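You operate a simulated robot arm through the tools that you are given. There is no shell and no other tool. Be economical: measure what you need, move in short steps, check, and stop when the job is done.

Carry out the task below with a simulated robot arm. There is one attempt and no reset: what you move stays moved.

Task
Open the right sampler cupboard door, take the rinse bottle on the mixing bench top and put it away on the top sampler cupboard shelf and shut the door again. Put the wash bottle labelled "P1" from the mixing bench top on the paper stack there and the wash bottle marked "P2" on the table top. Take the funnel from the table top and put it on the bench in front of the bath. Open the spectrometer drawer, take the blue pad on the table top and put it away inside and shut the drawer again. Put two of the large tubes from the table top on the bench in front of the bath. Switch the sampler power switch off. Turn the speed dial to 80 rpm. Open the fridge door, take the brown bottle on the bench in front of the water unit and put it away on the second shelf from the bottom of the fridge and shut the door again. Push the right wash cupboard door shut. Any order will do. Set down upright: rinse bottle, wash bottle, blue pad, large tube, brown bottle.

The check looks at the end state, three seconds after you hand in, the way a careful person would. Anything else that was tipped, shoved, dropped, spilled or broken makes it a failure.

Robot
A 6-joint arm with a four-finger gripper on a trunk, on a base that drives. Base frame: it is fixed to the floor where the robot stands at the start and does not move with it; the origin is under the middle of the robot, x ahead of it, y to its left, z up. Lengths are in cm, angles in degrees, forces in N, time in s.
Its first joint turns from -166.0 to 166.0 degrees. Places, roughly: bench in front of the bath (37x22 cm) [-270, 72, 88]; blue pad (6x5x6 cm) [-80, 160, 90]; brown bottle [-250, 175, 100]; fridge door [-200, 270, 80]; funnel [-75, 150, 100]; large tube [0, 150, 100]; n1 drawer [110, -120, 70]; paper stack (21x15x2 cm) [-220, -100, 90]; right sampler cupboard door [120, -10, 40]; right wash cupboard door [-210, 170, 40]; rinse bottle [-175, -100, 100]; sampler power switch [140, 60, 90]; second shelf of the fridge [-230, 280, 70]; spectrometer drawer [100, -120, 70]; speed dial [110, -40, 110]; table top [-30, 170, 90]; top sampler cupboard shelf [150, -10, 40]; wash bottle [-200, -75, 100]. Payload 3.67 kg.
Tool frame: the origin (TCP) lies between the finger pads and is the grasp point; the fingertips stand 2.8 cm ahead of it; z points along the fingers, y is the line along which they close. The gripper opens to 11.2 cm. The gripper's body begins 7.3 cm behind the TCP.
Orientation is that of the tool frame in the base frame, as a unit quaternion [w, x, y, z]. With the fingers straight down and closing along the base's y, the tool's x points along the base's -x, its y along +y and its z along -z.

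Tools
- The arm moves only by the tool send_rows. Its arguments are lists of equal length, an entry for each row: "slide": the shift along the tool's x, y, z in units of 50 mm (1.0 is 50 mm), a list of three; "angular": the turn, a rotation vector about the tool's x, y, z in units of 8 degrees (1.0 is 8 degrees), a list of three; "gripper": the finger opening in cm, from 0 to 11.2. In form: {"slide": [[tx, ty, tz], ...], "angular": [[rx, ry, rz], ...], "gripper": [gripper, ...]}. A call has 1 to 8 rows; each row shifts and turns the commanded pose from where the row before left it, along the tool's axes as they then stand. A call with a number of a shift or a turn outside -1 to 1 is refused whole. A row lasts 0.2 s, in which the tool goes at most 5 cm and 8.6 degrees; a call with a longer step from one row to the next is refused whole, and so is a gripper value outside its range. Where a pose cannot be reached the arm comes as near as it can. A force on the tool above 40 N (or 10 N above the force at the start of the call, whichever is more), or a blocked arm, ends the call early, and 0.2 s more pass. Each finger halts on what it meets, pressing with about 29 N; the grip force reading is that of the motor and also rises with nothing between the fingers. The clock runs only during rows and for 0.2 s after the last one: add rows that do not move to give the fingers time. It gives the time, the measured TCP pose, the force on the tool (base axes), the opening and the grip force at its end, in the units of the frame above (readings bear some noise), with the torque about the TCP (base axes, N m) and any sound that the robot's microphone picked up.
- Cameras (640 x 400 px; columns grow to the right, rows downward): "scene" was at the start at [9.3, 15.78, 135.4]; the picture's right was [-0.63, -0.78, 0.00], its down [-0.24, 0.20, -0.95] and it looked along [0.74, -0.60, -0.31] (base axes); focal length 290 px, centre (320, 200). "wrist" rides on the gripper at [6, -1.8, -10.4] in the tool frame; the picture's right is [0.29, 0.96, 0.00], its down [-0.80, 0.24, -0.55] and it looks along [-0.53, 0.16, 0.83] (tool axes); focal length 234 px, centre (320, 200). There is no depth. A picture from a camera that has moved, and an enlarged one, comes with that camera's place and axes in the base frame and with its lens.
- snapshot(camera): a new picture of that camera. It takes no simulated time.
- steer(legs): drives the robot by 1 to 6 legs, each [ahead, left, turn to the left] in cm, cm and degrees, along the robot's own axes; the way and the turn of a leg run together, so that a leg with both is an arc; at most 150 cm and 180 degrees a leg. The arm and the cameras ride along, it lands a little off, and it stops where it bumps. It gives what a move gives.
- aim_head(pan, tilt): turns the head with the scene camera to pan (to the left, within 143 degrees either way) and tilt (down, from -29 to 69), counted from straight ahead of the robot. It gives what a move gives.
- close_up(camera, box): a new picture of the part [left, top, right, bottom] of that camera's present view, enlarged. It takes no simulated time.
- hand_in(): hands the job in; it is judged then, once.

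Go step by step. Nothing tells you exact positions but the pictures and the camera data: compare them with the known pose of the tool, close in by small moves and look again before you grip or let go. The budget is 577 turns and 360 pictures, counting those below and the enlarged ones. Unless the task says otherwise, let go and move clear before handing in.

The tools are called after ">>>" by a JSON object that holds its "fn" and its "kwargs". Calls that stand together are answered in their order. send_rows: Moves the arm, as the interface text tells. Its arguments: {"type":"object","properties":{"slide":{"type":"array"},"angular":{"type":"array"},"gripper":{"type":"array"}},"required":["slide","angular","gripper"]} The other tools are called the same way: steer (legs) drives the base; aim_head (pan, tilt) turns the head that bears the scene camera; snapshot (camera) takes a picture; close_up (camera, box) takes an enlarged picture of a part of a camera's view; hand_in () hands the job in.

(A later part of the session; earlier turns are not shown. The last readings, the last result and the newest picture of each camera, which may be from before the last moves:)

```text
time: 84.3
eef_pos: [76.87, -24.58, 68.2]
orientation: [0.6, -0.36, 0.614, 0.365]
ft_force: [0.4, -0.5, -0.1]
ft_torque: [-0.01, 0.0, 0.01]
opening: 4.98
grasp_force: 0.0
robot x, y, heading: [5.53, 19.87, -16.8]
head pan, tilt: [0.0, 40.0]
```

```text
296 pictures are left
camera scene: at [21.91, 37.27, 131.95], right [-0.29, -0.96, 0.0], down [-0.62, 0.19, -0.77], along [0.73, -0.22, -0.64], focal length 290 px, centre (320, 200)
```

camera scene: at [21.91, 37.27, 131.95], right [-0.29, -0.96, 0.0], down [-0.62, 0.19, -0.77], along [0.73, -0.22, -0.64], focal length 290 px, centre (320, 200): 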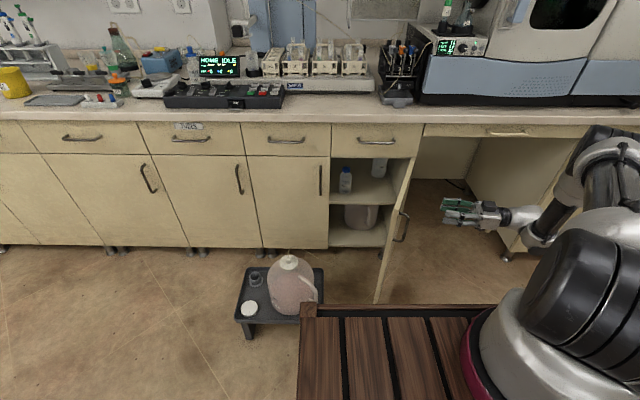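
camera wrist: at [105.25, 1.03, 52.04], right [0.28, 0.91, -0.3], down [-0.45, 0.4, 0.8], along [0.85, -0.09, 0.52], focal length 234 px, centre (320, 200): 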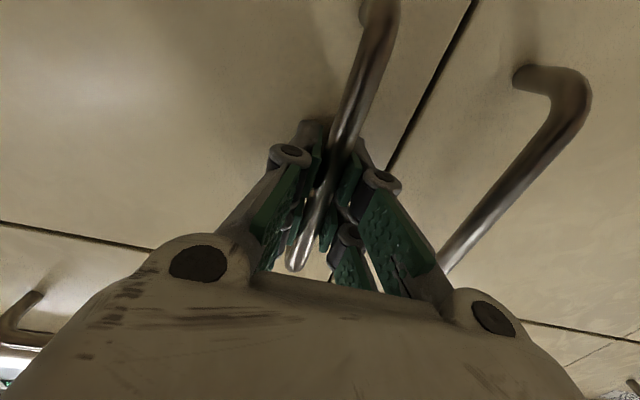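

The door stays open. Next is the sampler power switch on the black keypad; I raise the arm, point it forward again, and drive left (staying behind the jug stool).

>>> {"fn": "send_rows", "kwargs": {"slide": [[-0.8, 0, 0], [-0.8, 0, 0], [-0.8, 0, 0], [-0.8, 0, 0], [-0.8, 0, 0], [-0.8, 0, 0], [-0.8, 0, 0], [-0.8, 0, 0]], "angular": [[0.95, 0, 0], [0.95, 0, 0], [0.95, 0, 0], [0.95, 0, 0], [0.95, 0, 0], [0.95, 0, 0], [0.95, 0, 0], [0.95, 0, 0]], "gripper": [5, 5, 5, 5, 5, 5, 5, 5]}}

>>> {"fn": "steer", "kwargs": {"legs": [[0, 50, 0], [15, 0, 0]]}}

>>> {"fn": "aim_head", "kwargs": {"pan": 5, "tilt": 30}}

>>> {"fn": "snapshot", "kwargs": {"camera": "scene"}}

```text
time: 86.2
eef_pos: [77.64, -24.02, 100.09]
orientation: [0.699, -0.006, 0.715, 0.002]
ft_force: [-0.4, -0.4, -0.4]
ft_torque: [-0.02, -0.04, 0.08]
opening: 4.99
grasp_force: 0.0
robot x, y, heading: [5.32, 19.51, -16.8]
head pan, tilt: [0.0, 40.0]
```

```text
time: 90.0
eef_pos: [106.58, 19.61, 100.2]
orientation: [0.7, -0.01, 0.714, 0.005]
ft_force: [-1.1, 0.3, 0.5]
ft_torque: [0.03, 0.03, -0.02]
opening: 4.98
grasp_force: 0.1
robot x, y, heading: [33.85, 62.53, -16.4]
head pan, tilt: [0.0, 40.0]
```

```text
time: 90.8
eef_pos: [106.56, 19.53, 100.22]
orientation: [0.7, -0.009, 0.714, 0.004]
ft_force: [-0.6, -0.4, 0.5]
ft_torque: [0.01, 0.0, 0.01]
opening: 4.98
grasp_force: 0.1
robot x, y, heading: [33.93, 62.87, -16.4]
head pan, tilt: [5.0, 30.0]
```

```text
295 pictures are left
camera scene: at [51.06, 81.12, 133.48], right [-0.2, -0.98, 0.0], down [-0.49, 0.1, -0.87], along [0.85, -0.17, -0.5], focal length 290 px, centre (320, 200)
```

scene: 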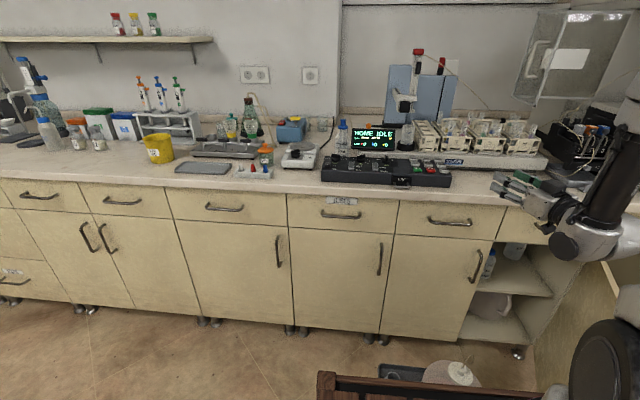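

Now I zoom in on the keypad.

>>> {"fn": "close_up", "kwargs": {"camera": "scene", "box": [310, 140, 470, 200]}}

>>> {"fn": "close_up", "kwargs": {"camera": "scene", "box": [318, 145, 398, 195]}}

```text
4.00 times, centred on (390, 170) of scene
camera zoom: at [51.06, 81.12, 133.48], right [-0.2, -0.98, 0.0], down [-0.49, 0.1, -0.87], along [0.85, -0.17, -0.5], focal length 1158 px, centre (40, 320)
```

zoom: 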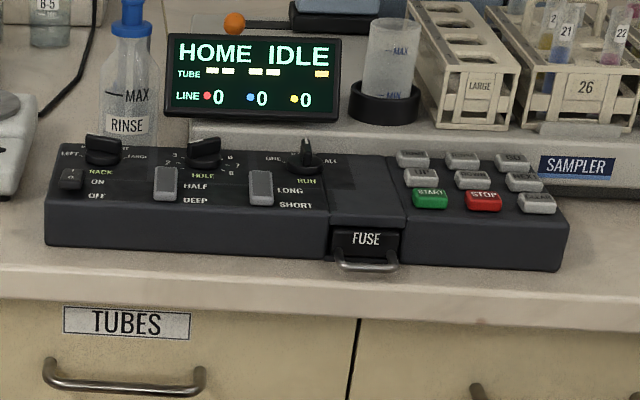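

```text
8.00 times, centred on (358, 170) of scene
camera zoom: at [51.06, 81.12, 133.48], right [-0.2, -0.98, 0.0], down [-0.49, 0.1, -0.87], along [0.85, -0.17, -0.5], focal length 2316 px, centre (16, 440)
```

zoom: 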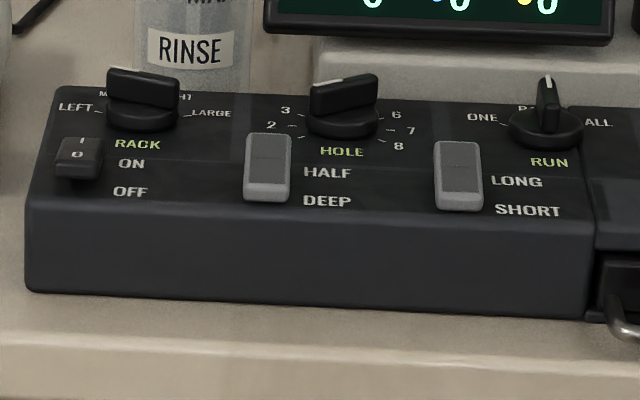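

The power switch is the small rocker at the keypad's left end (ON far side, OFF near side). I drive 7 cm closer and pitch the tool downward with closed fingers.

>>> {"fn": "steer", "kwargs": {"legs": [[7, 0, -0.5]]}}

>>> {"fn": "send_rows", "kwargs": {"slide": [[0, 0, 0], [0, 0, 0], [0, 0, 0], [0, 0, 0], [0, 0, 0], [0, 0, 0], [0, 0, 0], [0, 0, 0]], "angular": [[0, 1, 0], [0, 1, 0], [0, 1, 0], [0, 1, 0], [0, 1, 0], [0, 1, 0], [0, 1, 0], [0, 1, 0]], "gripper": [4, 3, 2, 1, 0, 0, 0, 0]}}

>>> {"fn": "send_rows", "kwargs": {"slide": [[0, 0, 0], [0, 0, 0], [0, 0, 0], [0, 0, 0], [0, 0, 0]], "angular": [[0, 1, 0], [0, 1, 0], [0, 1, 0], [0, 0.25, 0], [0, 0, 0]], "gripper": [0, 0, 0, 0, 0]}}

>>> {"fn": "snapshot", "kwargs": {"camera": "wrist"}}

```text
time: 91.8
eef_pos: [112.72, 17.03, 100.17]
orientation: [0.7, -0.007, 0.714, 0.002]
ft_force: [-0.7, 0.3, 0.4]
ft_torque: [0.01, 0.01, 0.01]
opening: 4.99
grasp_force: 0.0
robot x, y, heading: [40.91, 61.17, -17.0]
head pan, tilt: [5.0, 30.0]
```

```text
time: 93.6
eef_pos: [112.64, 16.94, 100.24]
orientation: [0.216, -0.006, 0.976, -0.003]
ft_force: [0.1, 0.1, -0.1]
ft_torque: [-0.01, -0.06, 0.0]
opening: 0.0
grasp_force: 29.5
robot x, y, heading: [40.73, 60.78, -17.0]
head pan, tilt: [5.0, 30.0]
```

```text
time: 94.8
eef_pos: [112.19, 17.08, 99.51]
orientation: [0.126, -0.008, 0.992, 0.006]
ft_force: [-0.2, 0.1, -0.6]
ft_torque: [0.03, 0.0, 0.02]
opening: 0.0
grasp_force: 28.9
out of reach, approached as far as the arm can: row 2, 3
robot x, y, heading: [40.5, 60.31, -16.9]
head pan, tilt: [5.0, 30.0]
```

```text
292 pictures are left
camera wrist: at [103.64, 14.93, 108.03], right [-0.3, 0.95, -0.06], down [0.63, 0.24, 0.74], along [0.72, 0.18, -0.67], focal length 234 px, centre (320, 200)
```

wrist: 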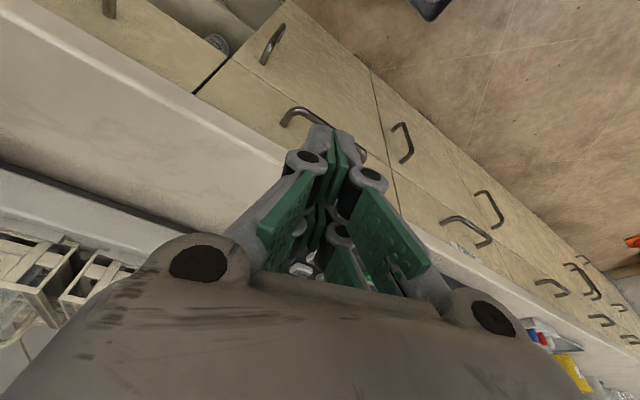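

Now move over toward the keypad, staying above everything on the bench.

>>> {"fn": "send_rows", "kwargs": {"slide": [[-0.3, 0.6, -0.6], [-0.3, 0.6, -0.6], [-0.3, 0.8, 0], [-0.3, 0.9, 0], [-0.3, 0.9, 0], [-0.3, 0.9, 0], [-0.3, 0.9, 0], [-0.3, 0.9, 0]], "angular": [[0, 0, 0], [0, 0, 0], [0, 0, 0], [0, 0, 0], [0, 0.6, 0], [0, 0.6, 0], [0, 0.6, 0], [0, 0, 0]], "gripper": [0, 0, 0, 0, 0, 0, 0, 0]}}

>>> {"fn": "snapshot", "kwargs": {"camera": "scene"}}

>>> {"fn": "snapshot", "kwargs": {"camera": "wrist"}}

```text
time: 96.6
eef_pos: [117.53, 47.41, 103.18]
orientation: [0.055, -0.019, 0.993, 0.101]
ft_force: [0.7, 0.5, 0.3]
ft_torque: [0.03, -0.04, 0.02]
opening: 0.0
grasp_force: 29.3
out of reach, approached as far as the arm can: row 1, 2, 4, 5, 6, 7, 8
robot x, y, heading: [40.7, 60.63, -17.1]
head pan, tilt: [5.0, 30.0]
```

```text
291 pictures are left
camera scene: at [57.77, 78.98, 133.49], right [-0.21, -0.98, 0.0], down [-0.49, 0.1, -0.87], along [0.85, -0.18, -0.5], focal length 290 px, centre (320, 200)
```

scene: 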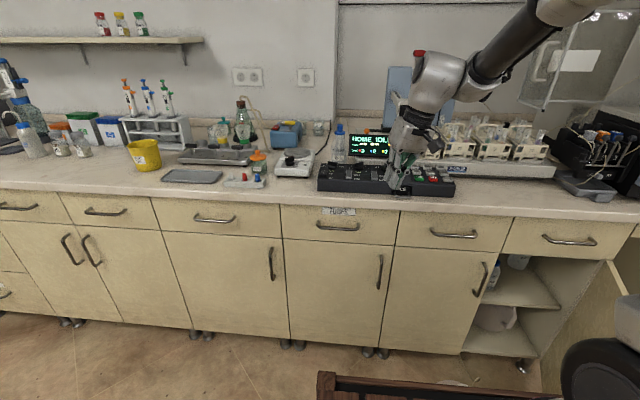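

```text
290 pictures are left
camera wrist: at [110.34, 43.48, 112.24], right [-0.33, 0.93, 0.16], down [0.72, 0.15, 0.68], along [0.61, 0.34, -0.72], focal length 234 px, centre (320, 200)
```

wrist: 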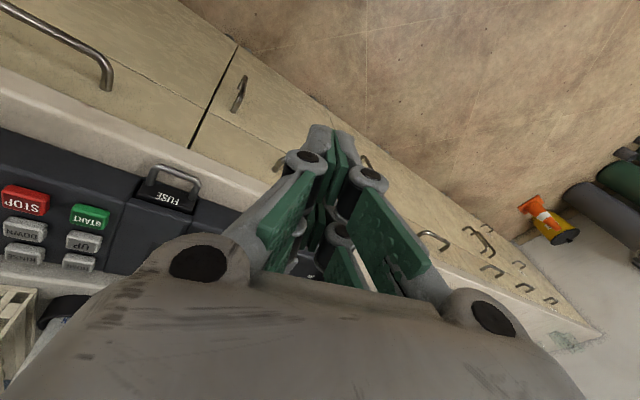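

I straighten the tool and continue toward the rocker, staying high.

>>> {"fn": "send_rows", "kwargs": {"slide": [[-0.9, 0.2, 0], [-0.9, 0.2, 0], [-0.9, 0.2, 0], [-0.9, 0.2, 0], [-0.9, 0.2, 0], [0, 0, 0]], "angular": [[0.5, 0.3, 0], [0.5, 0.3, 0], [0.4, 0.1, 0], [0, 0, 0], [0, 0, 0], [0, 0, 0]], "gripper": [0, 0, 0, 0, 0, 0]}}

>>> {"fn": "snapshot", "kwargs": {"camera": "scene"}}

>>> {"fn": "snapshot", "kwargs": {"camera": "wrist"}}

```text
time: 98.0
eef_pos: [136.07, 52.44, 101.41]
orientation: [0.053, -0.019, 0.991, 0.123]
ft_force: [-0.1, 0.4, -0.1]
ft_torque: [0.0, -0.04, 0.02]
opening: 0.0
grasp_force: 28.7
out of reach, approached as far as the arm can: row 1, 2, 3, 5
robot x, y, heading: [40.74, 60.89, -17.0]
head pan, tilt: [5.0, 30.0]
```

```text
289 pictures are left
camera scene: at [57.77, 79.03, 133.48], right [-0.21, -0.98, 0.0], down [-0.49, 0.1, -0.87], along [0.85, -0.18, -0.5], focal length 290 px, centre (320, 200)
```

scene: 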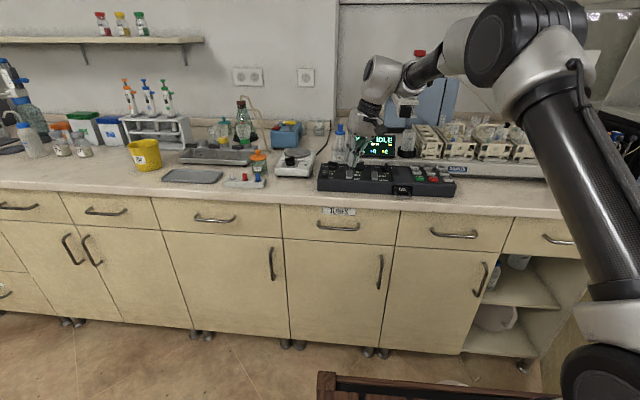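

```text
288 pictures are left
camera wrist: at [129.02, 48.07, 110.4], right [-0.34, 0.92, 0.2], down [0.72, 0.12, 0.68], along [0.6, 0.37, -0.71], focal length 234 px, centre (320, 200)
```

wrist: 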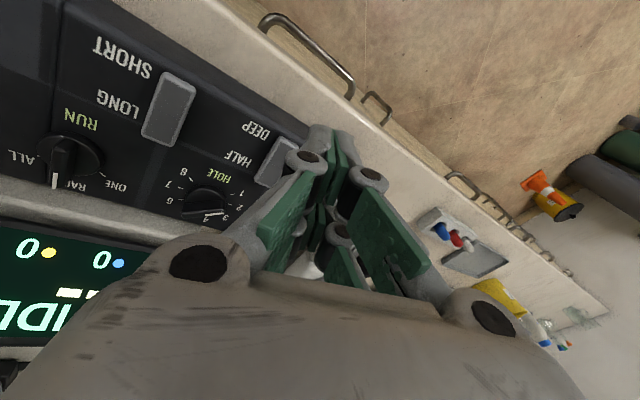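

Keypad top is about z=92, rocker near (144.5, 60). I hover the closed fingertips over its near half.

>>> {"fn": "send_rows", "kwargs": {"slide": [[-0.64, 0.55, 0.4], [-0.64, 0.55, 0.4], [0, 0, 0]], "angular": [[0, 0, 0], [0, 0, 0], [0, 0, 0]], "gripper": [0, 0, 0]}}

>>> {"fn": "close_up", "kwargs": {"camera": "scene", "box": [300, 130, 396, 190]}}

>>> {"fn": "snapshot", "kwargs": {"camera": "wrist"}}

```text
time: 98.8
eef_pos: [141.22, 58.03, 98.37]
orientation: [0.054, -0.02, 0.99, 0.13]
ft_force: [0.6, 0.3, 0.4]
ft_torque: [0.03, 0.0, -0.02]
opening: 0.0
grasp_force: 29.0
out of reach, approached as far as the arm can: row 1, 2
robot x, y, heading: [40.77, 60.53, -17.1]
head pan, tilt: [5.0, 30.0]
```

```text
6.67 times, centred on (348, 160) of scene
camera zoom: at [57.77, 79.03, 133.48], right [-0.21, -0.98, 0.0], down [-0.49, 0.1, -0.87], along [0.85, -0.18, -0.5], focal length 1930 px, centre (133, 467)
```

zoom: 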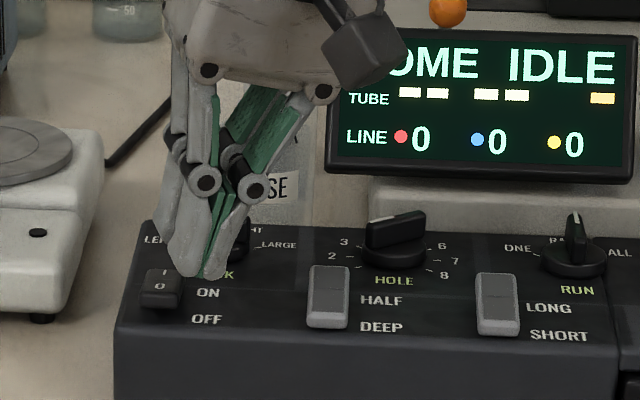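

```text
286 pictures are left
camera wrist: at [134.04, 53.46, 107.2], right [-0.34, 0.92, 0.21], down [0.72, 0.11, 0.68], along [0.6, 0.38, -0.7], focal length 234 px, centre (320, 200)
```

wrist: 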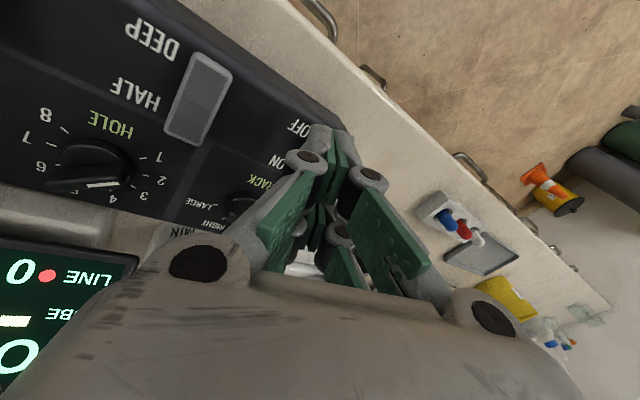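

I shift left/forward a couple of cm and lower slightly.

>>> {"fn": "send_rows", "kwargs": {"slide": [[-0.45, 0.18, 0.3], [0, 0, 0]], "angular": [[0, 0, 0], [0, 0, 0]], "gripper": [0, 0]}}

>>> {"fn": "close_up", "kwargs": {"camera": "scene", "box": [308, 150, 372, 190]}}

```text
time: 99.4
eef_pos: [141.96, 58.2, 96.68]
orientation: [0.056, -0.021, 0.99, 0.13]
ft_force: [0.3, 0.5, 1.8]
ft_torque: [0.02, 0.01, 0.0]
opening: 0.03
grasp_force: 29.1
out of reach, approached as far as the arm can: row 1
robot x, y, heading: [40.54, 60.55, -17.0]
head pan, tilt: [5.0, 30.0]
```

```text
10.00 times, centred on (340, 170) of scene
camera zoom: at [57.77, 79.03, 133.48], right [-0.21, -0.98, 0.0], down [-0.49, 0.1, -0.87], along [0.85, -0.18, -0.5], focal length 2895 px, centre (120, 500)
```

zoom: 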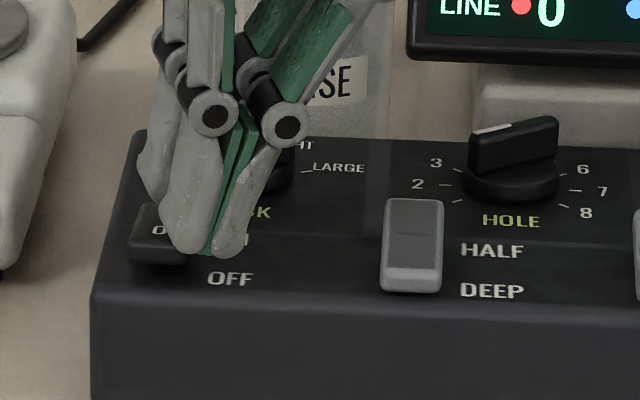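

The arm reports a limit; I test a yaw change of the tool to free it.

>>> {"fn": "send_rows", "kwargs": {"slide": [[0, 0, -0.3], [0, 0, 0], [0, 0, 0], [0, 0, 0]], "angular": [[0, 0, 0], [0, 0, -1], [0, 0, -1], [0, 0, 0]], "gripper": [0, 0, 0, 0]}}

>>> {"fn": "send_rows", "kwargs": {"slide": [[0, 0, 0], [0, 0, 0], [0, 0, 0]], "angular": [[0.5, 0, 0], [0.5, 0, 0], [0, 0, 0]], "gripper": [0, 0, 0]}}

```text
time: 100.4
eef_pos: [139.6, 57.58, 97.16]
orientation: [0.071, -0.157, 0.978, 0.118]
ft_force: [0.1, 0.0, 0.8]
ft_torque: [-0.01, -0.01, 0.0]
opening: 0.0
grasp_force: 29.5
out of reach, approached as far as the arm can: row 1, 2, 3
robot x, y, heading: [40.92, 60.92, -17.0]
head pan, tilt: [5.0, 30.0]
```

```text
time: 101.2
eef_pos: [139.82, 57.43, 97.02]
orientation: [0.07, -0.157, 0.978, 0.118]
ft_force: [0.8, 0.7, -0.2]
ft_torque: [0.01, 0.0, 0.01]
opening: 0.0
grasp_force: 28.9
out of reach, approached as far as the arm can: row 1, 2
robot x, y, heading: [40.59, 61.03, -16.8]
head pan, tilt: [5.0, 30.0]
```

Instead I lift slightly and nudge the base by the missing few centimetres.

>>> {"fn": "send_rows", "kwargs": {"slide": [[0, 0, -0.6], [0, 0, 0]], "angular": [[0, 0, 0], [0, 0, 0]], "gripper": [0, 0]}}

>>> {"fn": "steer", "kwargs": {"legs": [[2.2, 3.6, 0]]}}

>>> {"fn": "close_up", "kwargs": {"camera": "scene", "box": [300, 140, 380, 190]}}

```text
time: 101.8
eef_pos: [139.18, 56.85, 100.12]
orientation: [0.071, -0.157, 0.978, 0.119]
ft_force: [-0.5, -0.4, 0.2]
ft_torque: [0.02, 0.02, 0.0]
opening: 0.01
grasp_force: 29.3
robot x, y, heading: [40.28, 60.73, -17.1]
head pan, tilt: [5.0, 30.0]
```

```text
time: 102.7
eef_pos: [142.37, 59.79, 100.16]
orientation: [0.071, -0.159, 0.977, 0.12]
ft_force: [0.5, 0.3, 0.2]
ft_torque: [-0.02, -0.04, 0.02]
opening: 0.0
grasp_force: 29.0
robot x, y, heading: [43.73, 63.47, -16.9]
head pan, tilt: [5.0, 30.0]
```

```text
8.00 times, centred on (340, 165) of scene
camera zoom: at [60.92, 81.86, 133.48], right [-0.21, -0.98, 0.0], down [-0.49, 0.1, -0.87], along [0.85, -0.18, -0.5], focal length 2316 px, centre (160, 480)
```

zoom: 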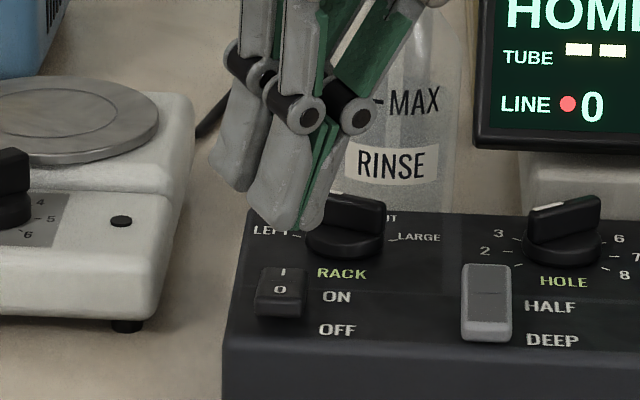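

I move 1.7 cm forward (arm) and lower part-way, then check.

>>> {"fn": "send_rows", "kwargs": {"slide": [[-0.28, -0.19, 0], [0, 0, 0.5], [0, 0, 0]], "angular": [[0, 0, 0], [0, 0, 0], [0, 0, 0]], "gripper": [0, 0, 0]}}

>>> {"fn": "close_up", "kwargs": {"camera": "scene", "box": [308, 150, 372, 190]}}

```text
time: 103.5
eef_pos: [144.16, 59.94, 97.67]
orientation: [0.072, -0.158, 0.977, 0.121]
ft_force: [-0.1, -0.4, 0.0]
ft_torque: [0.0, -0.02, 0.0]
opening: 0.01
grasp_force: 28.5
robot x, y, heading: [44.0, 63.57, -17.0]
head pan, tilt: [5.0, 30.0]
```

```text
10.00 times, centred on (340, 170) of scene
camera zoom: at [60.92, 81.86, 133.48], right [-0.21, -0.98, 0.0], down [-0.49, 0.1, -0.87], along [0.85, -0.18, -0.5], focal length 2895 px, centre (120, 500)
```

zoom: 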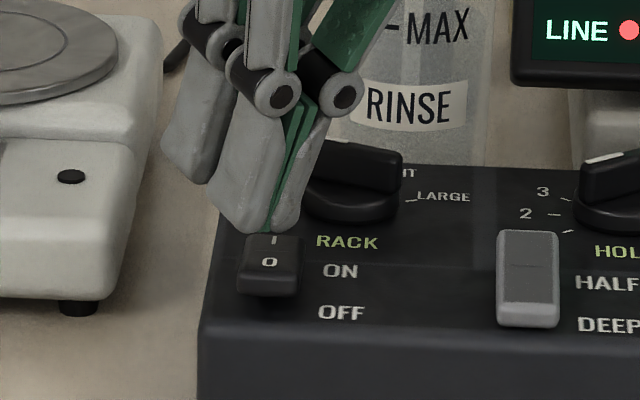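

Descend gently onto the O side.

>>> {"fn": "send_rows", "kwargs": {"slide": [[0, -0.04, 0.2], [0, 0, 0.1], [0, 0, 0]], "angular": [[0, 0, 0], [0, 0, 0], [0, 0, 0]], "gripper": [0, 0, 0]}}

>>> {"fn": "close_up", "kwargs": {"camera": "scene", "box": [308, 150, 372, 190]}}

```text
time: 104.2
eef_pos: [144.61, 60.09, 96.98]
orientation: [0.077, -0.157, 0.977, 0.119]
ft_force: [0.2, -0.8, 10.3]
ft_torque: [-0.12, 0.2, 0.02]
opening: 0.0
grasp_force: 28.9
robot x, y, heading: [43.87, 63.66, -16.7]
head pan, tilt: [5.0, 30.0]
stopped in row 3: the force on the tool passed its limit at 42 N (the readings are from after the stop); the commanded pose is now the measured one
```

```text
10.00 times, centred on (340, 170) of scene
camera zoom: at [60.87, 81.84, 133.49], right [-0.21, -0.98, 0.0], down [-0.49, 0.1, -0.87], along [0.85, -0.18, -0.5], focal length 2895 px, centre (120, 500)
```

zoom: 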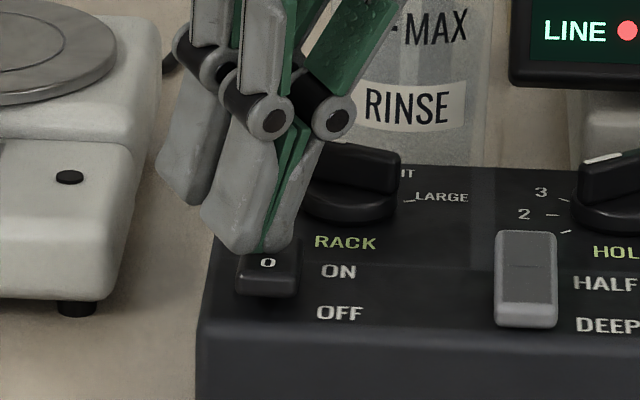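

I'm touching the rocker too far back (I side). Lift, move 1.4 cm nearer and press again.

>>> {"fn": "send_rows", "kwargs": {"slide": [[0, 0, -0.15], [0.23, 0.16, 0], [0, 0, 0.15], [0, 0, 0.1], [0, 0, 0.06], [0, 0, 0]], "angular": [[0, 0, 0], [0, 0, 0], [0, 0, 0], [0, 0, 0], [0, 0, 0], [0, 0, 0]], "gripper": [0, 0, 0, 0, 0, 0]}}

>>> {"fn": "close_up", "kwargs": {"camera": "scene", "box": [308, 150, 372, 190]}}

```text
time: 105.3
eef_pos: [143.24, 60.57, 96.58]
orientation: [0.079, -0.157, 0.977, 0.119]
ft_force: [-7.1, -2.7, 14.5]
ft_torque: [-0.16, 0.46, -0.01]
opening: 0.01
grasp_force: 28.9
robot x, y, heading: [44.07, 63.62, -16.7]
head pan, tilt: [5.0, 30.0]
stopped in row 5: the force on the tool passed its limit at 44 N (the readings are from after the stop); the commanded pose is now the measured one
```

```text
10.00 times, centred on (340, 170) of scene
camera zoom: at [60.81, 81.81, 133.5], right [-0.21, -0.98, 0.0], down [-0.49, 0.1, -0.87], along [0.85, -0.18, -0.5], focal length 2895 px, centre (120, 500)
```

zoom: 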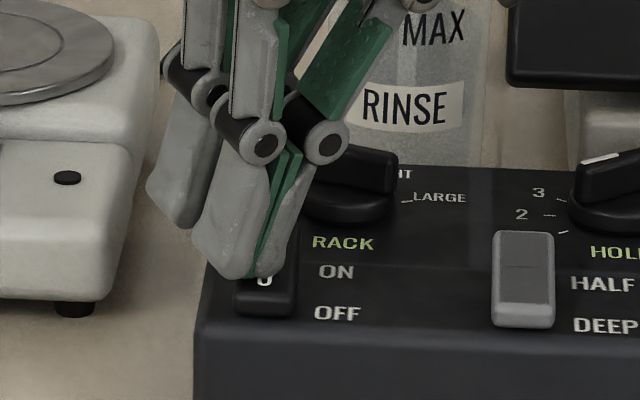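

The display went dark – the switch seems off. I lift and confirm.

>>> {"fn": "send_rows", "kwargs": {"slide": [[0, 0, -0.8], [0, 0, -0.8], [0, 0, -0.8], [0, 0, 0]], "angular": [[0, 0, 0], [0, 0, 0], [0, 0, 0], [0, 0, 0]], "gripper": [0, 0, 0, 0]}}

>>> {"fn": "close_up", "kwargs": {"camera": "scene", "box": [300, 130, 396, 190]}}

```text
time: 106.3
eef_pos: [141.97, 57.51, 108.01]
orientation: [0.079, -0.156, 0.977, 0.123]
ft_force: [0.0, -0.8, 0.3]
ft_torque: [0.03, 0.01, 0.02]
opening: 0.0
grasp_force: 29.0
robot x, y, heading: [44.38, 63.12, -16.7]
head pan, tilt: [5.0, 30.0]
```

```text
6.67 times, centred on (348, 160) of scene
camera zoom: at [60.91, 81.82, 133.48], right [-0.21, -0.98, 0.0], down [-0.49, 0.1, -0.87], along [0.85, -0.18, -0.5], focal length 1930 px, centre (133, 467)
```

zoom: 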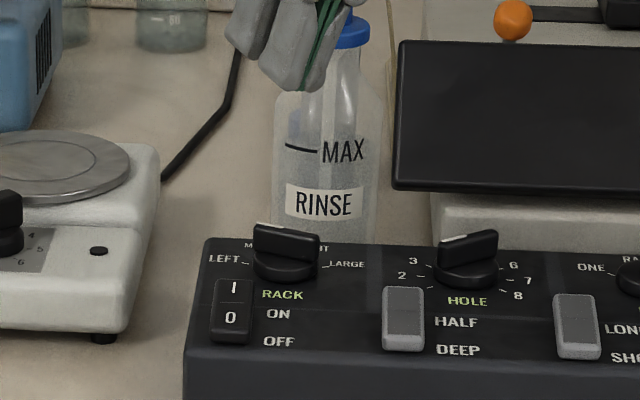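

Switch is OFF and the display is dark. Next I retract the arm and drive to the spectrometer pedestal drawer on the right to inspect it.

>>> {"fn": "send_rows", "kwargs": {"slide": [[0, 0, -0.9], [0, 0, -0.9], [0.6, -0.6, -0.3], [0.6, -0.6, 0], [0.6, -0.6, 0], [0.6, -0.6, 0], [0.6, -0.6, 0], [0.6, -0.6, 0]], "angular": [[0, 0, 0], [0, 0, 0], [0, 0, 0.5], [0, 0, 0.5], [0, 0, 0.5], [0, 0, 0.5], [0, 0, 0.5], [0, 0, 0.5]], "gripper": [0, 0, 0, 0, 0, 3, 5, 5]}}

>>> {"fn": "steer", "kwargs": {"legs": [[-15, 0, 0], [0, -127, 0]]}}

>>> {"fn": "aim_head", "kwargs": {"pan": -10, "tilt": 35}}

>>> {"fn": "snapshot", "kwargs": {"camera": "scene"}}

```text
time: 108.1
eef_pos: [126.03, 35.58, 110.86]
orientation: [0.051, 0.049, 0.989, 0.133]
ft_force: [-0.3, -0.3, 0.0]
ft_torque: [-0.03, 0.03, -0.02]
opening: 5.0
grasp_force: 0.0
robot x, y, heading: [43.88, 63.6, -17.0]
head pan, tilt: [5.0, 30.0]
```

```text
time: 115.5
eef_pos: [73.13, -83.35, 110.96]
orientation: [0.051, 0.058, 0.988, 0.132]
ft_force: [0.6, 0.3, -0.3]
ft_torque: [0.0, -0.01, -0.02]
opening: 5.0
grasp_force: 0.0
robot x, y, heading: [-8.59, -53.94, -17.5]
head pan, tilt: [5.0, 30.0]
```

```text
time: 116.3
eef_pos: [73.22, -83.25, 110.91]
orientation: [0.052, 0.058, 0.988, 0.133]
ft_force: [-0.1, 0.0, 0.3]
ft_torque: [-0.01, -0.01, 0.0]
opening: 5.0
grasp_force: 0.0
robot x, y, heading: [-8.63, -54.01, -17.7]
head pan, tilt: [-10.0, 35.0]
```

```text
279 pictures are left
camera scene: at [7.74, -37.97, 132.71], right [-0.47, -0.88, 0.0], down [-0.51, 0.27, -0.82], along [0.72, -0.38, -0.57], focal length 290 px, centre (320, 200)
```

scene: 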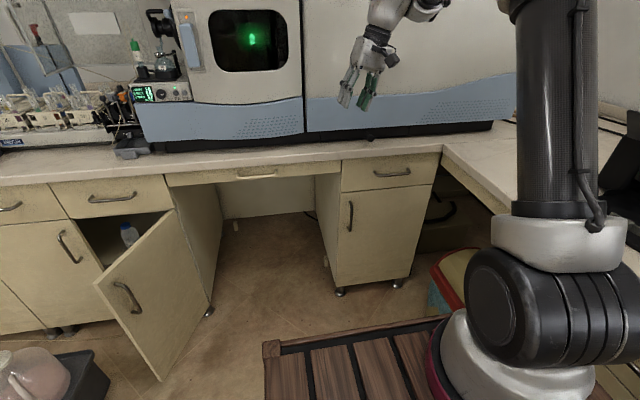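

Zooming in on both candidate drawers.

>>> {"fn": "close_up", "kwargs": {"camera": "scene", "box": [160, 120, 480, 320]}}

>>> {"fn": "close_up", "kwargs": {"camera": "scene", "box": [430, 140, 560, 221]}}

```text
2.00 times, centred on (320, 220) of scene
camera zoom: at [7.74, -37.97, 132.71], right [-0.47, -0.88, 0.0], down [-0.51, 0.27, -0.82], along [0.72, -0.38, -0.57], focal length 579 px, centre (320, 160)
```

zoom: 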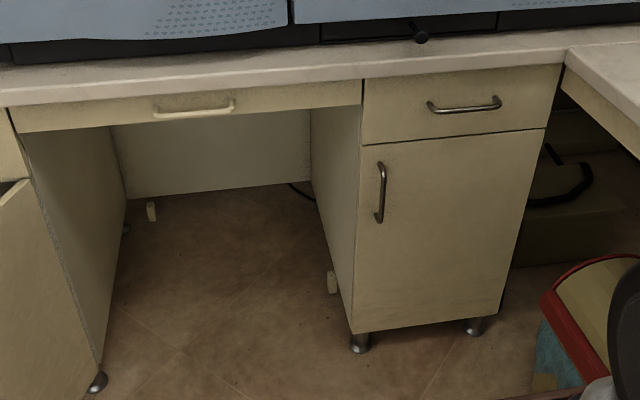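

```text
4.92 times, centred on (495, 180) of scene
camera zoom: at [7.74, -37.97, 132.71], right [-0.47, -0.88, 0.0], down [-0.51, 0.27, -0.82], along [0.72, -0.38, -0.57], focal length 1425 px, centre (-542, 296)
```

zoom: 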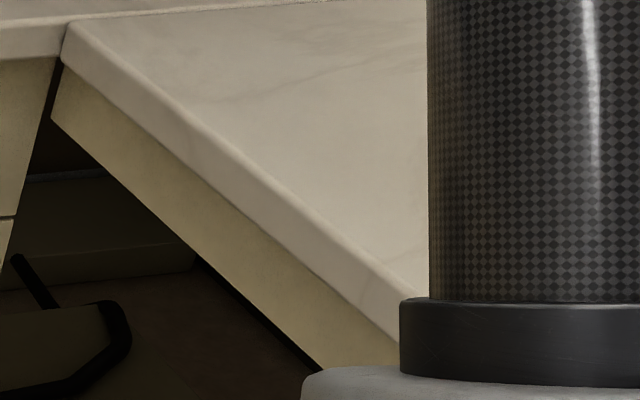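

I conclude the pedestal drawer (handle ≈ (82, -110, 76)) is the spectrometer drawer. I level the tool to horizontal, then roll so the fingers close vertically on its horizontal bar.

>>> {"fn": "send_rows", "kwargs": {"slide": [[0, 0, 0], [0, 0, 0], [0, 0, 0], [0, 0, 0], [0, 0, 0], [0, 0, 0], [0, 0, 0], [0, 0, 0]], "angular": [[0.6, -0.5, 0.5], [0.6, -0.5, 0.5], [0.5, -0.5, 0.25], [0, -1, 0], [0, -1, 0], [0, -1, 0], [0, -1, 0], [0, -1, 0]], "gripper": [5, 5, 5, 5, 5, 5, 5, 5]}}

>>> {"fn": "send_rows", "kwargs": {"slide": [[0, 0, 0], [0, 0, 0], [0, 0, 0], [0, 0, 0], [0, 0, 0], [0, 0, 0], [0, 0, 0], [0, 0, 0]], "angular": [[0, -1, 0], [0, -1, 0], [0, -1, 0], [0, -1, 0], [0, 0, -1], [0, 0, -1], [0, 0, -1], [0, 0, -1]], "gripper": [5, 5, 5, 5, 5, 5, 5, 5]}}

>>> {"fn": "send_rows", "kwargs": {"slide": [[0, 0, 0], [0, 0, 0], [0, 0, 0], [0, 0, 0], [0, 0, 0], [0, 0, 0], [0, 0, 0], [0, 0, 0]], "angular": [[0, 0, -1], [0, 0, -1], [0, 0, -1], [0, 0, -1], [0, 0, -1], [0, 0, -1], [0, 0, -1], [0, 0, 0]], "gripper": [5, 5, 5, 5, 5, 5, 5, 5]}}

```text
time: 118.1
eef_pos: [72.49, -83.85, 109.57]
orientation: [0.359, 0.16, 0.919, 0.02]
ft_force: [0.3, 1.1, 0.6]
ft_torque: [-0.02, 0.01, 0.0]
opening: 5.01
grasp_force: 0.1
out of reach, approached as far as the arm can: row 1, 2, 3, 6, 7, 8
robot x, y, heading: [-8.79, -53.4, -17.9]
head pan, tilt: [-10.0, 35.0]
```

```text
time: 119.9
eef_pos: [74.84, -87.31, 113.66]
orientation: [0.447, -0.052, 0.887, -0.102]
ft_force: [-0.4, -0.3, -0.4]
ft_torque: [-0.01, -0.02, 0.05]
opening: 4.98
grasp_force: 0.0
out of reach, approached as far as the arm can: row 1, 2, 3, 4, 5
robot x, y, heading: [-8.73, -53.87, -18.0]
head pan, tilt: [-10.0, 35.0]
```

```text
time: 121.7
eef_pos: [75.02, -87.35, 113.53]
orientation: [0.347, -0.462, 0.759, -0.3]
ft_force: [0.3, 0.4, 0.6]
ft_torque: [-0.03, 0.0, 0.01]
opening: 4.99
grasp_force: 0.0
robot x, y, heading: [-8.52, -54.01, -17.6]
head pan, tilt: [-10.0, 35.0]
```

The arm is too folded here; I back the base 20 cm so the handle lies at comfortable reach, then continue the orientation.

>>> {"fn": "steer", "kwargs": {"legs": [[-20, 0, 0.7]]}}

>>> {"fn": "send_rows", "kwargs": {"slide": [[0.5, 0.5, 0.5], [0.5, 0.5, 0.5], [0.5, 0.5, 0.5], [0.5, 0.5, 0.5], [0.5, 0.5, 0.5], [0, 0, 0]], "angular": [[-0.9, 0, 0], [-0.9, 0, 0], [-0.9, 0, 0], [-0.9, 0, 0], [-0.8, 0, 0], [0, 0, 0]], "gripper": [5, 5, 5, 5, 5, 5]}}

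>>> {"fn": "snapshot", "kwargs": {"camera": "scene"}}

```text
time: 123.3
eef_pos: [56.63, -80.31, 113.56]
orientation: [0.349, -0.465, 0.757, -0.297]
ft_force: [0.0, 0.1, -0.2]
ft_torque: [0.05, -0.02, 0.01]
opening: 5.0
grasp_force: 0.1
robot x, y, heading: [-27.55, -48.12, -17.3]
head pan, tilt: [-10.0, 35.0]
```

```text
time: 124.7
eef_pos: [52.25, -86.98, 93.68]
orientation: [0.192, -0.55, 0.811, -0.054]
ft_force: [0.1, 0.0, 1.2]
ft_torque: [0.01, -0.01, 0.0]
opening: 5.01
grasp_force: 0.0
robot x, y, heading: [-27.17, -47.93, -16.9]
head pan, tilt: [-10.0, 35.0]
```

```text
276 pictures are left
camera scene: at [-11.23, -31.87, 132.71], right [-0.46, -0.89, 0.0], down [-0.51, 0.26, -0.82], along [0.73, -0.37, -0.57], focal length 290 px, centre (320, 200)
```

scene: 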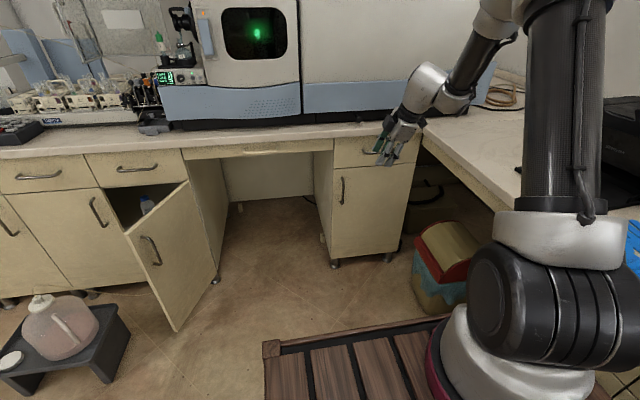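

Wrong sign; I rotate the other way to bring the tool level.

>>> {"fn": "send_rows", "kwargs": {"slide": [[0, 0, 0], [0, 0, 0], [0, 0, 0], [0, 0, 0], [0, 0, 0], [0, 0, 0], [0, 0, 0], [0, 0, 0]], "angular": [[1, 0, 0], [1, 0, 0], [1, 0, 0], [1, 0, 0], [1, 0, 0], [1, 0, 0], [1, 0, 0], [1, 0, 0]], "gripper": [5, 5, 5, 5, 5, 5, 5, 5]}}

```text
time: 126.5
eef_pos: [52.27, -87.0, 93.71]
orientation: [0.454, -0.364, 0.658, -0.479]
ft_force: [0.1, 0.9, 0.6]
ft_torque: [0.01, 0.04, 0.02]
opening: 4.99
grasp_force: 0.0
robot x, y, heading: [-27.18, -47.8, -17.3]
head pan, tilt: [-10.0, 35.0]
```

Nearly level. Finish the roll/pitch, and move toward the front of the drawer handle.

>>> {"fn": "send_rows", "kwargs": {"slide": [[0, 0, 0], [0, 0, 0], [0.5, 0.6, 0], [0.5, 0.6, 0.3], [0.5, 0.6, 0.3], [0.3, 0.6, 0.5], [0, 0.5, 0.5], [0, 0, 0]], "angular": [[0.5, 0, -0.9], [0.45, 0, -0.95], [0, 0, 0], [0, 0, 0], [0, 0, 0], [0, 0, 0], [0, 0, 0], [0, 0, 0]], "gripper": [5, 5, 5, 5, 5, 5, 5, 5]}}

>>> {"fn": "snapshot", "kwargs": {"camera": "wrist"}}

>>> {"fn": "snapshot", "kwargs": {"camera": "scene"}}

```text
time: 128.3
eef_pos: [56.95, -98.16, 79.07]
orientation: [0.412, -0.415, 0.574, -0.573]
ft_force: [-0.5, -0.4, 0.0]
ft_torque: [0.0, -0.03, -0.01]
opening: 5.0
grasp_force: 0.1
robot x, y, heading: [-27.72, -48.13, -17.0]
head pan, tilt: [-10.0, 35.0]
```

```text
275 pictures are left
camera wrist: at [45.09, -100.52, 81.03], right [-0.09, -0.28, -0.96], down [-0.27, 0.93, -0.24], along [0.96, 0.24, -0.16], focal length 234 px, centre (320, 200)
```

wrist: 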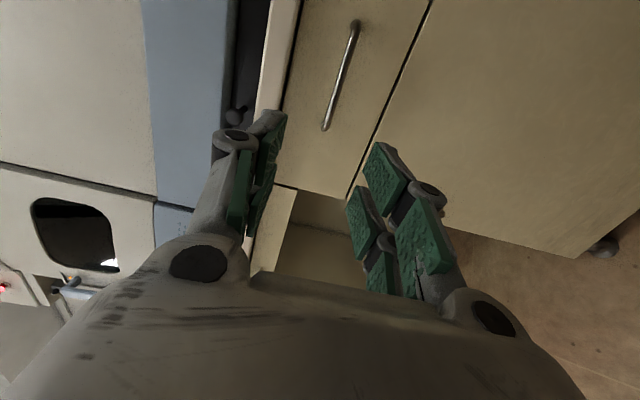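

```text
274 pictures are left
camera scene: at [-11.22, -31.87, 132.71], right [-0.46, -0.89, 0.0], down [-0.51, 0.26, -0.82], along [0.73, -0.37, -0.57], focal length 290 px, centre (320, 200)
```

scene: 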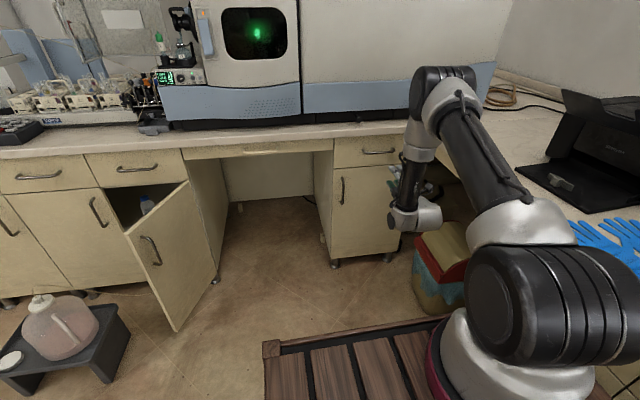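

Handle is at about f=109, l=-81, z=77. I align with it and approach to 10 cm.

>>> {"fn": "send_rows", "kwargs": {"slide": [[0.7, 0.35, 0], [0, 0, 0.95], [0, 0, 0.95], [0, 0, 0.95], [0, 0, 0]], "angular": [[0, 0, 0], [0, 0, 0], [0, 0, 0], [0, 0, 0], [0, 0, 0]], "gripper": [5, 5, 5, 5, 5]}}

>>> {"fn": "snapshot", "kwargs": {"camera": "wrist"}}

```text
time: 129.5
eef_pos: [69.52, -105.89, 77.45]
orientation: [-0.412, 0.415, -0.573, 0.574]
ft_force: [0.3, 0.4, 0.6]
ft_torque: [-0.01, 0.0, -0.02]
opening: 5.01
grasp_force: 0.1
robot x, y, heading: [-26.83, -47.89, -17.2]
head pan, tilt: [-10.0, 35.0]
```

```text
273 pictures are left
camera wrist: at [57.63, -108.23, 79.31], right [-0.09, -0.28, -0.96], down [-0.27, 0.93, -0.24], along [0.96, 0.24, -0.16], focal length 234 px, centre (320, 200)
```

wrist: 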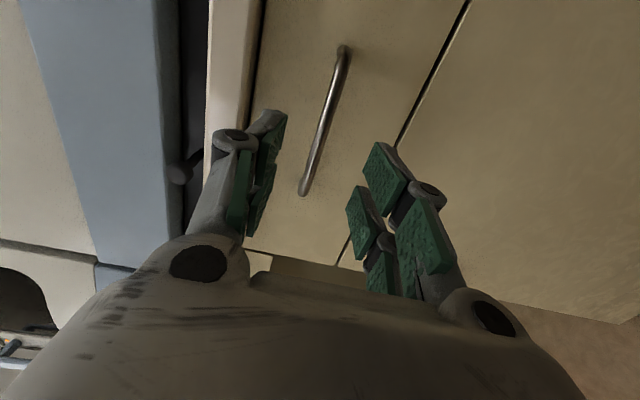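

Aligned. I narrow the opening and advance onto the bar.

>>> {"fn": "send_rows", "kwargs": {"slide": [[0, 0, 0.9], [0, 0, 0.7], [0, 0, 0]], "angular": [[0, 0, 0], [0, 0, 0], [0, 0, 0]], "gripper": [3.5, 3.2, 3.2]}}

>>> {"fn": "snapshot", "kwargs": {"camera": "wrist"}}

```text
time: 130.3
eef_pos: [77.04, -108.33, 77.3]
orientation: [-0.412, 0.415, -0.574, 0.574]
ft_force: [0.2, -0.1, 0.8]
ft_torque: [0.02, 0.0, -0.01]
opening: 3.18
grasp_force: 0.1
robot x, y, heading: [-27.23, -48.04, -17.1]
head pan, tilt: [-10.0, 35.0]
```

```text
272 pictures are left
camera wrist: at [65.12, -110.75, 79.15], right [-0.09, -0.28, -0.96], down [-0.28, 0.93, -0.24], along [0.96, 0.24, -0.16], focal length 234 px, centre (320, 200)
```

wrist: 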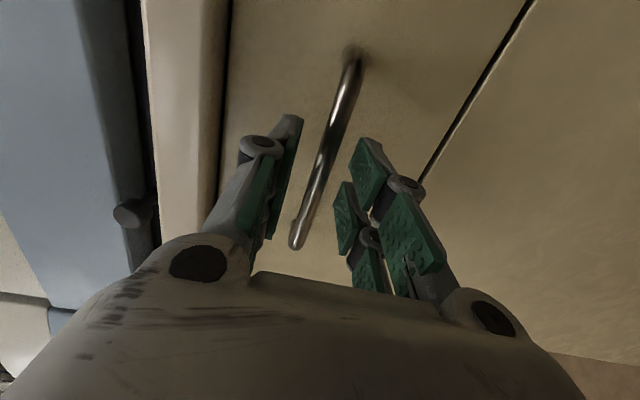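

Advance 3 cm and close on the bar.

>>> {"fn": "send_rows", "kwargs": {"slide": [[0, 0, 0.35], [0, 0, 0.25], [0, 0, 0], [0, 0, 0], [0, 0, 0], [0, 0, 0]], "angular": [[0, 0, 0], [0, 0, 0], [0, 0, 0], [0, 0, 0], [0, 0, 0], [0, 0, 0]], "gripper": [3.2, 3.2, 2, 1, 0.5, 0.5]}}

>>> {"fn": "snapshot", "kwargs": {"camera": "wrist"}}

```text
time: 131.7
eef_pos: [79.98, -109.4, 77.15]
orientation: [0.412, -0.415, 0.575, -0.572]
ft_force: [1.2, -0.9, -13.9]
ft_torque: [0.51, -0.21, -0.33]
opening: 1.01
grasp_force: 45.5
robot x, y, heading: [-27.35, -47.85, -17.2]
head pan, tilt: [-10.0, 35.0]
```

```text
271 pictures are left
camera wrist: at [68.06, -111.75, 79.03], right [-0.1, -0.27, -0.96], down [-0.28, 0.93, -0.24], along [0.96, 0.24, -0.17], focal length 234 px, centre (320, 200)
```

wrist: 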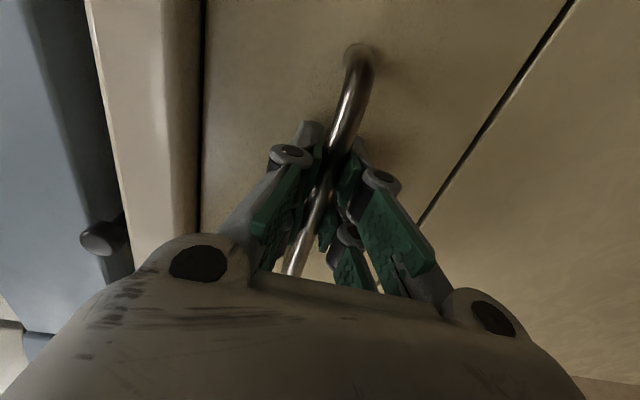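

Gripped. I pull the drawer straight out about 22 cm.

>>> {"fn": "send_rows", "kwargs": {"slide": [[0, 0, -0.5], [0, 0, -0.6], [0, 0, -0.6], [0, 0, -0.6], [0, 0, -0.6], [0, 0, -0.6], [0, 0, -0.6], [0, 0, 0]], "angular": [[0, 0, 0], [0, 0, 0], [0, 0, 0], [0, 0, 0], [0, 0, 0], [0, 0, 0], [0, 0, 0], [0, 0, 0]], "gripper": [0.5, 0.5, 0.5, 0.5, 0.5, 0.5, 0.5, 0.5]}}

>>> {"fn": "snapshot", "kwargs": {"camera": "scene"}}

```text
time: 133.5
eef_pos: [60.32, -103.04, 77.16]
orientation: [0.41, -0.415, 0.577, -0.572]
ft_force: [0.9, -2.5, -9.6]
ft_torque: [0.44, -0.12, 0.19]
opening: 1.03
grasp_force: 44.6
robot x, y, heading: [-27.24, -48.03, -17.2]
head pan, tilt: [-10.0, 35.0]
stopped in row 8: the force on the tool passed its limit at 41 N (the readings are from after the stop); the commanded pose is now the measured one
```

```text
270 pictures are left
camera scene: at [-11.19, -31.91, 132.71], right [-0.46, -0.89, 0.0], down [-0.51, 0.26, -0.82], along [0.73, -0.37, -0.57], focal length 290 px, centre (320, 200)
```

scene: 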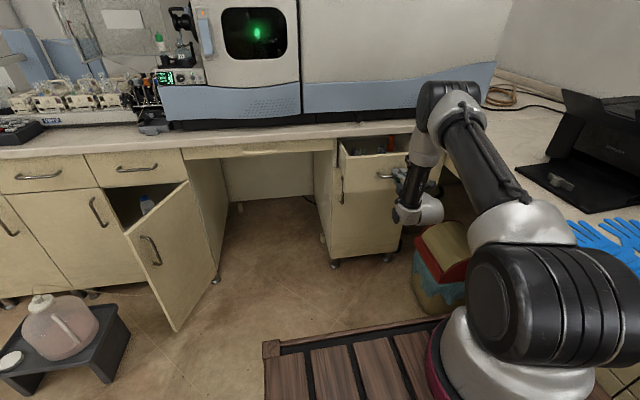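

The drawer is out about 20 cm and shows some contents. I release, back off and look inside.

>>> {"fn": "send_rows", "kwargs": {"slide": [[0, 0, 0], [0, 0, 0], [0, 0, -0.8], [0, 0, -0.8], [0, -1, 0], [0, -1, 0], [0, -1, 0], [0, -1, 0]], "angular": [[0, 0, 0], [0, 0, 0], [0, 0, 0], [0, 0, 0], [0, 0, 0], [0, 0, 0], [0, 0, 0], [0, 0, 0]], "gripper": [2.5, 4, 4, 4, 4, 4, 4, 4]}}

>>> {"fn": "send_rows", "kwargs": {"slide": [[0, -0.9, 0], [0, 0, 0]], "angular": [[0, 0, 0], [0, 0, 0]], "gripper": [4, 4]}}

>>> {"fn": "close_up", "kwargs": {"camera": "scene", "box": [310, 110, 470, 210]}}

```text
time: 135.3
eef_pos: [53.04, -100.34, 97.23]
orientation: [0.409, -0.416, 0.576, -0.572]
ft_force: [0.4, -0.5, 0.0]
ft_torque: [-0.03, -0.03, 0.0]
opening: 4.0
grasp_force: 0.0
robot x, y, heading: [-27.12, -48.14, -16.8]
head pan, tilt: [-10.0, 35.0]
```

```text
time: 135.9
eef_pos: [53.11, -100.35, 101.94]
orientation: [0.41, -0.415, 0.576, -0.572]
ft_force: [-0.8, 0.1, 0.3]
ft_torque: [-0.01, 0.0, -0.01]
opening: 4.0
grasp_force: 0.1
robot x, y, heading: [-27.39, -47.99, -17.5]
head pan, tilt: [-10.0, 35.0]
```

```text
4.00 times, centred on (390, 160) of scene
camera zoom: at [-11.22, -31.88, 132.71], right [-0.46, -0.89, 0.0], down [-0.51, 0.26, -0.82], along [0.73, -0.37, -0.57], focal length 1158 px, centre (40, 360)
```

zoom: 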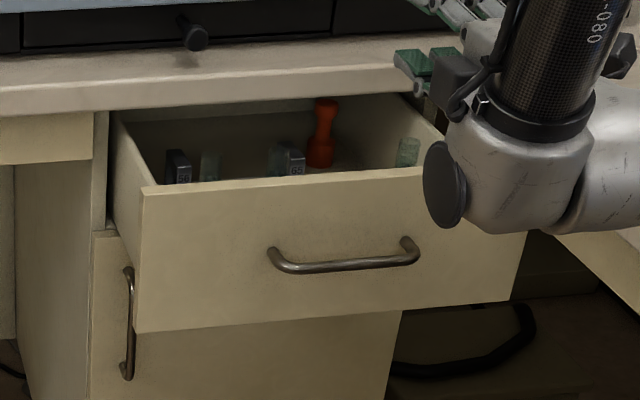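

The drawer is open. Now I go for the blue pad on the table: raise/retract the arm, back away, and drive to the table's near side.

>>> {"fn": "send_rows", "kwargs": {"slide": [[0, -0.9, -0.3], [0, -0.9, -0.3], [0, -0.9, -0.3], [0, -0.9, -0.3], [0, -0.9, -0.3], [0, 0, 0]], "angular": [[0, 0, 0], [0, 0, 0], [0, 0, 0], [0, 0, 0], [0, 0, 0], [0, 0, 0]], "gripper": [5, 5, 5, 5, 5, 5]}}

>>> {"fn": "steer", "kwargs": {"legs": [[-124, 0, 0], [0, 60, 0], [0, 0, 90]]}}

>>> {"fn": "aim_head", "kwargs": {"pan": 0, "tilt": 25}}

>>> {"fn": "snapshot", "kwargs": {"camera": "scene"}}

```text
time: 137.3
eef_pos: [45.96, -97.93, 124.45]
orientation: [0.411, -0.416, 0.576, -0.572]
ft_force: [0.3, -0.1, 0.0]
ft_torque: [0.01, 0.01, -0.01]
opening: 5.0
grasp_force: 0.0
robot x, y, heading: [-27.23, -47.99, -17.1]
head pan, tilt: [-10.0, 35.0]
```

```text
time: 139.3
eef_pos: [27.92, -92.61, 124.35]
orientation: [0.409, -0.415, 0.576, -0.573]
ft_force: [-0.2, 0.3, 0.5]
ft_torque: [0.01, -0.02, -0.01]
opening: 4.99
grasp_force: 0.0
robot x, y, heading: [-45.56, -42.22, -17.4]
head pan, tilt: [-10.0, 35.0]
stopped in leg 1: the robot was blocked; the commanded pose is now the measured one
```

```text
time: 140.1
eef_pos: [27.98, -92.6, 124.43]
orientation: [0.41, -0.414, 0.576, -0.573]
ft_force: [-0.5, 0.2, -0.6]
ft_torque: [-0.03, -0.02, 0.0]
opening: 4.99
grasp_force: 0.0
robot x, y, heading: [-45.59, -42.28, -17.5]
head pan, tilt: [0.0, 25.0]
```

```text
268 pictures are left
camera scene: at [-28.15, -25.1, 134.28], right [-0.3, -0.95, 0.0], down [-0.4, 0.13, -0.91], along [0.86, -0.27, -0.42], focal length 290 px, centre (320, 200)
```

scene: 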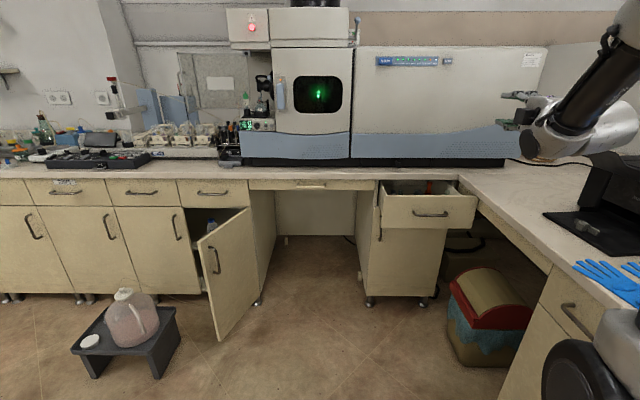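

Blocked – perhaps by the chair behind. I look back.

>>> {"fn": "aim_head", "kwargs": {"pan": -135, "tilt": 45}}

>>> {"fn": "snapshot", "kwargs": {"camera": "scene"}}

```text
time: 142.2
eef_pos: [27.92, -92.57, 124.41]
orientation: [0.41, -0.415, 0.575, -0.573]
ft_force: [0.0, 0.2, 0.5]
ft_torque: [-0.03, -0.02, 0.0]
opening: 5.02
grasp_force: 0.1
robot x, y, heading: [-45.75, -42.34, -17.5]
head pan, tilt: [-135.0, 45.0]
```

```text
267 pictures are left
camera scene: at [-44.14, -26.13, 131.23], right [-0.47, 0.89, 0.0], down [0.63, 0.33, -0.71], along [-0.63, -0.33, -0.71], focal length 290 px, centre (320, 200)
```

scene: 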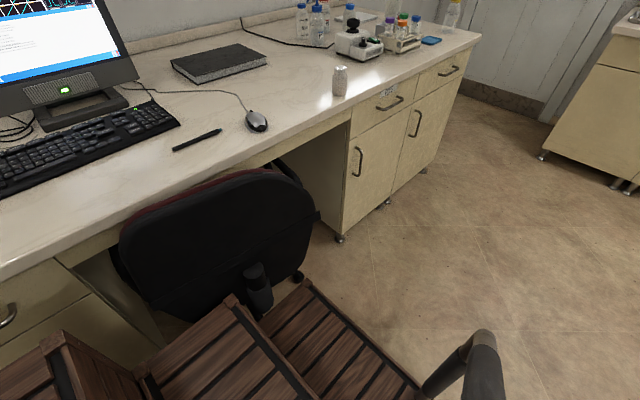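

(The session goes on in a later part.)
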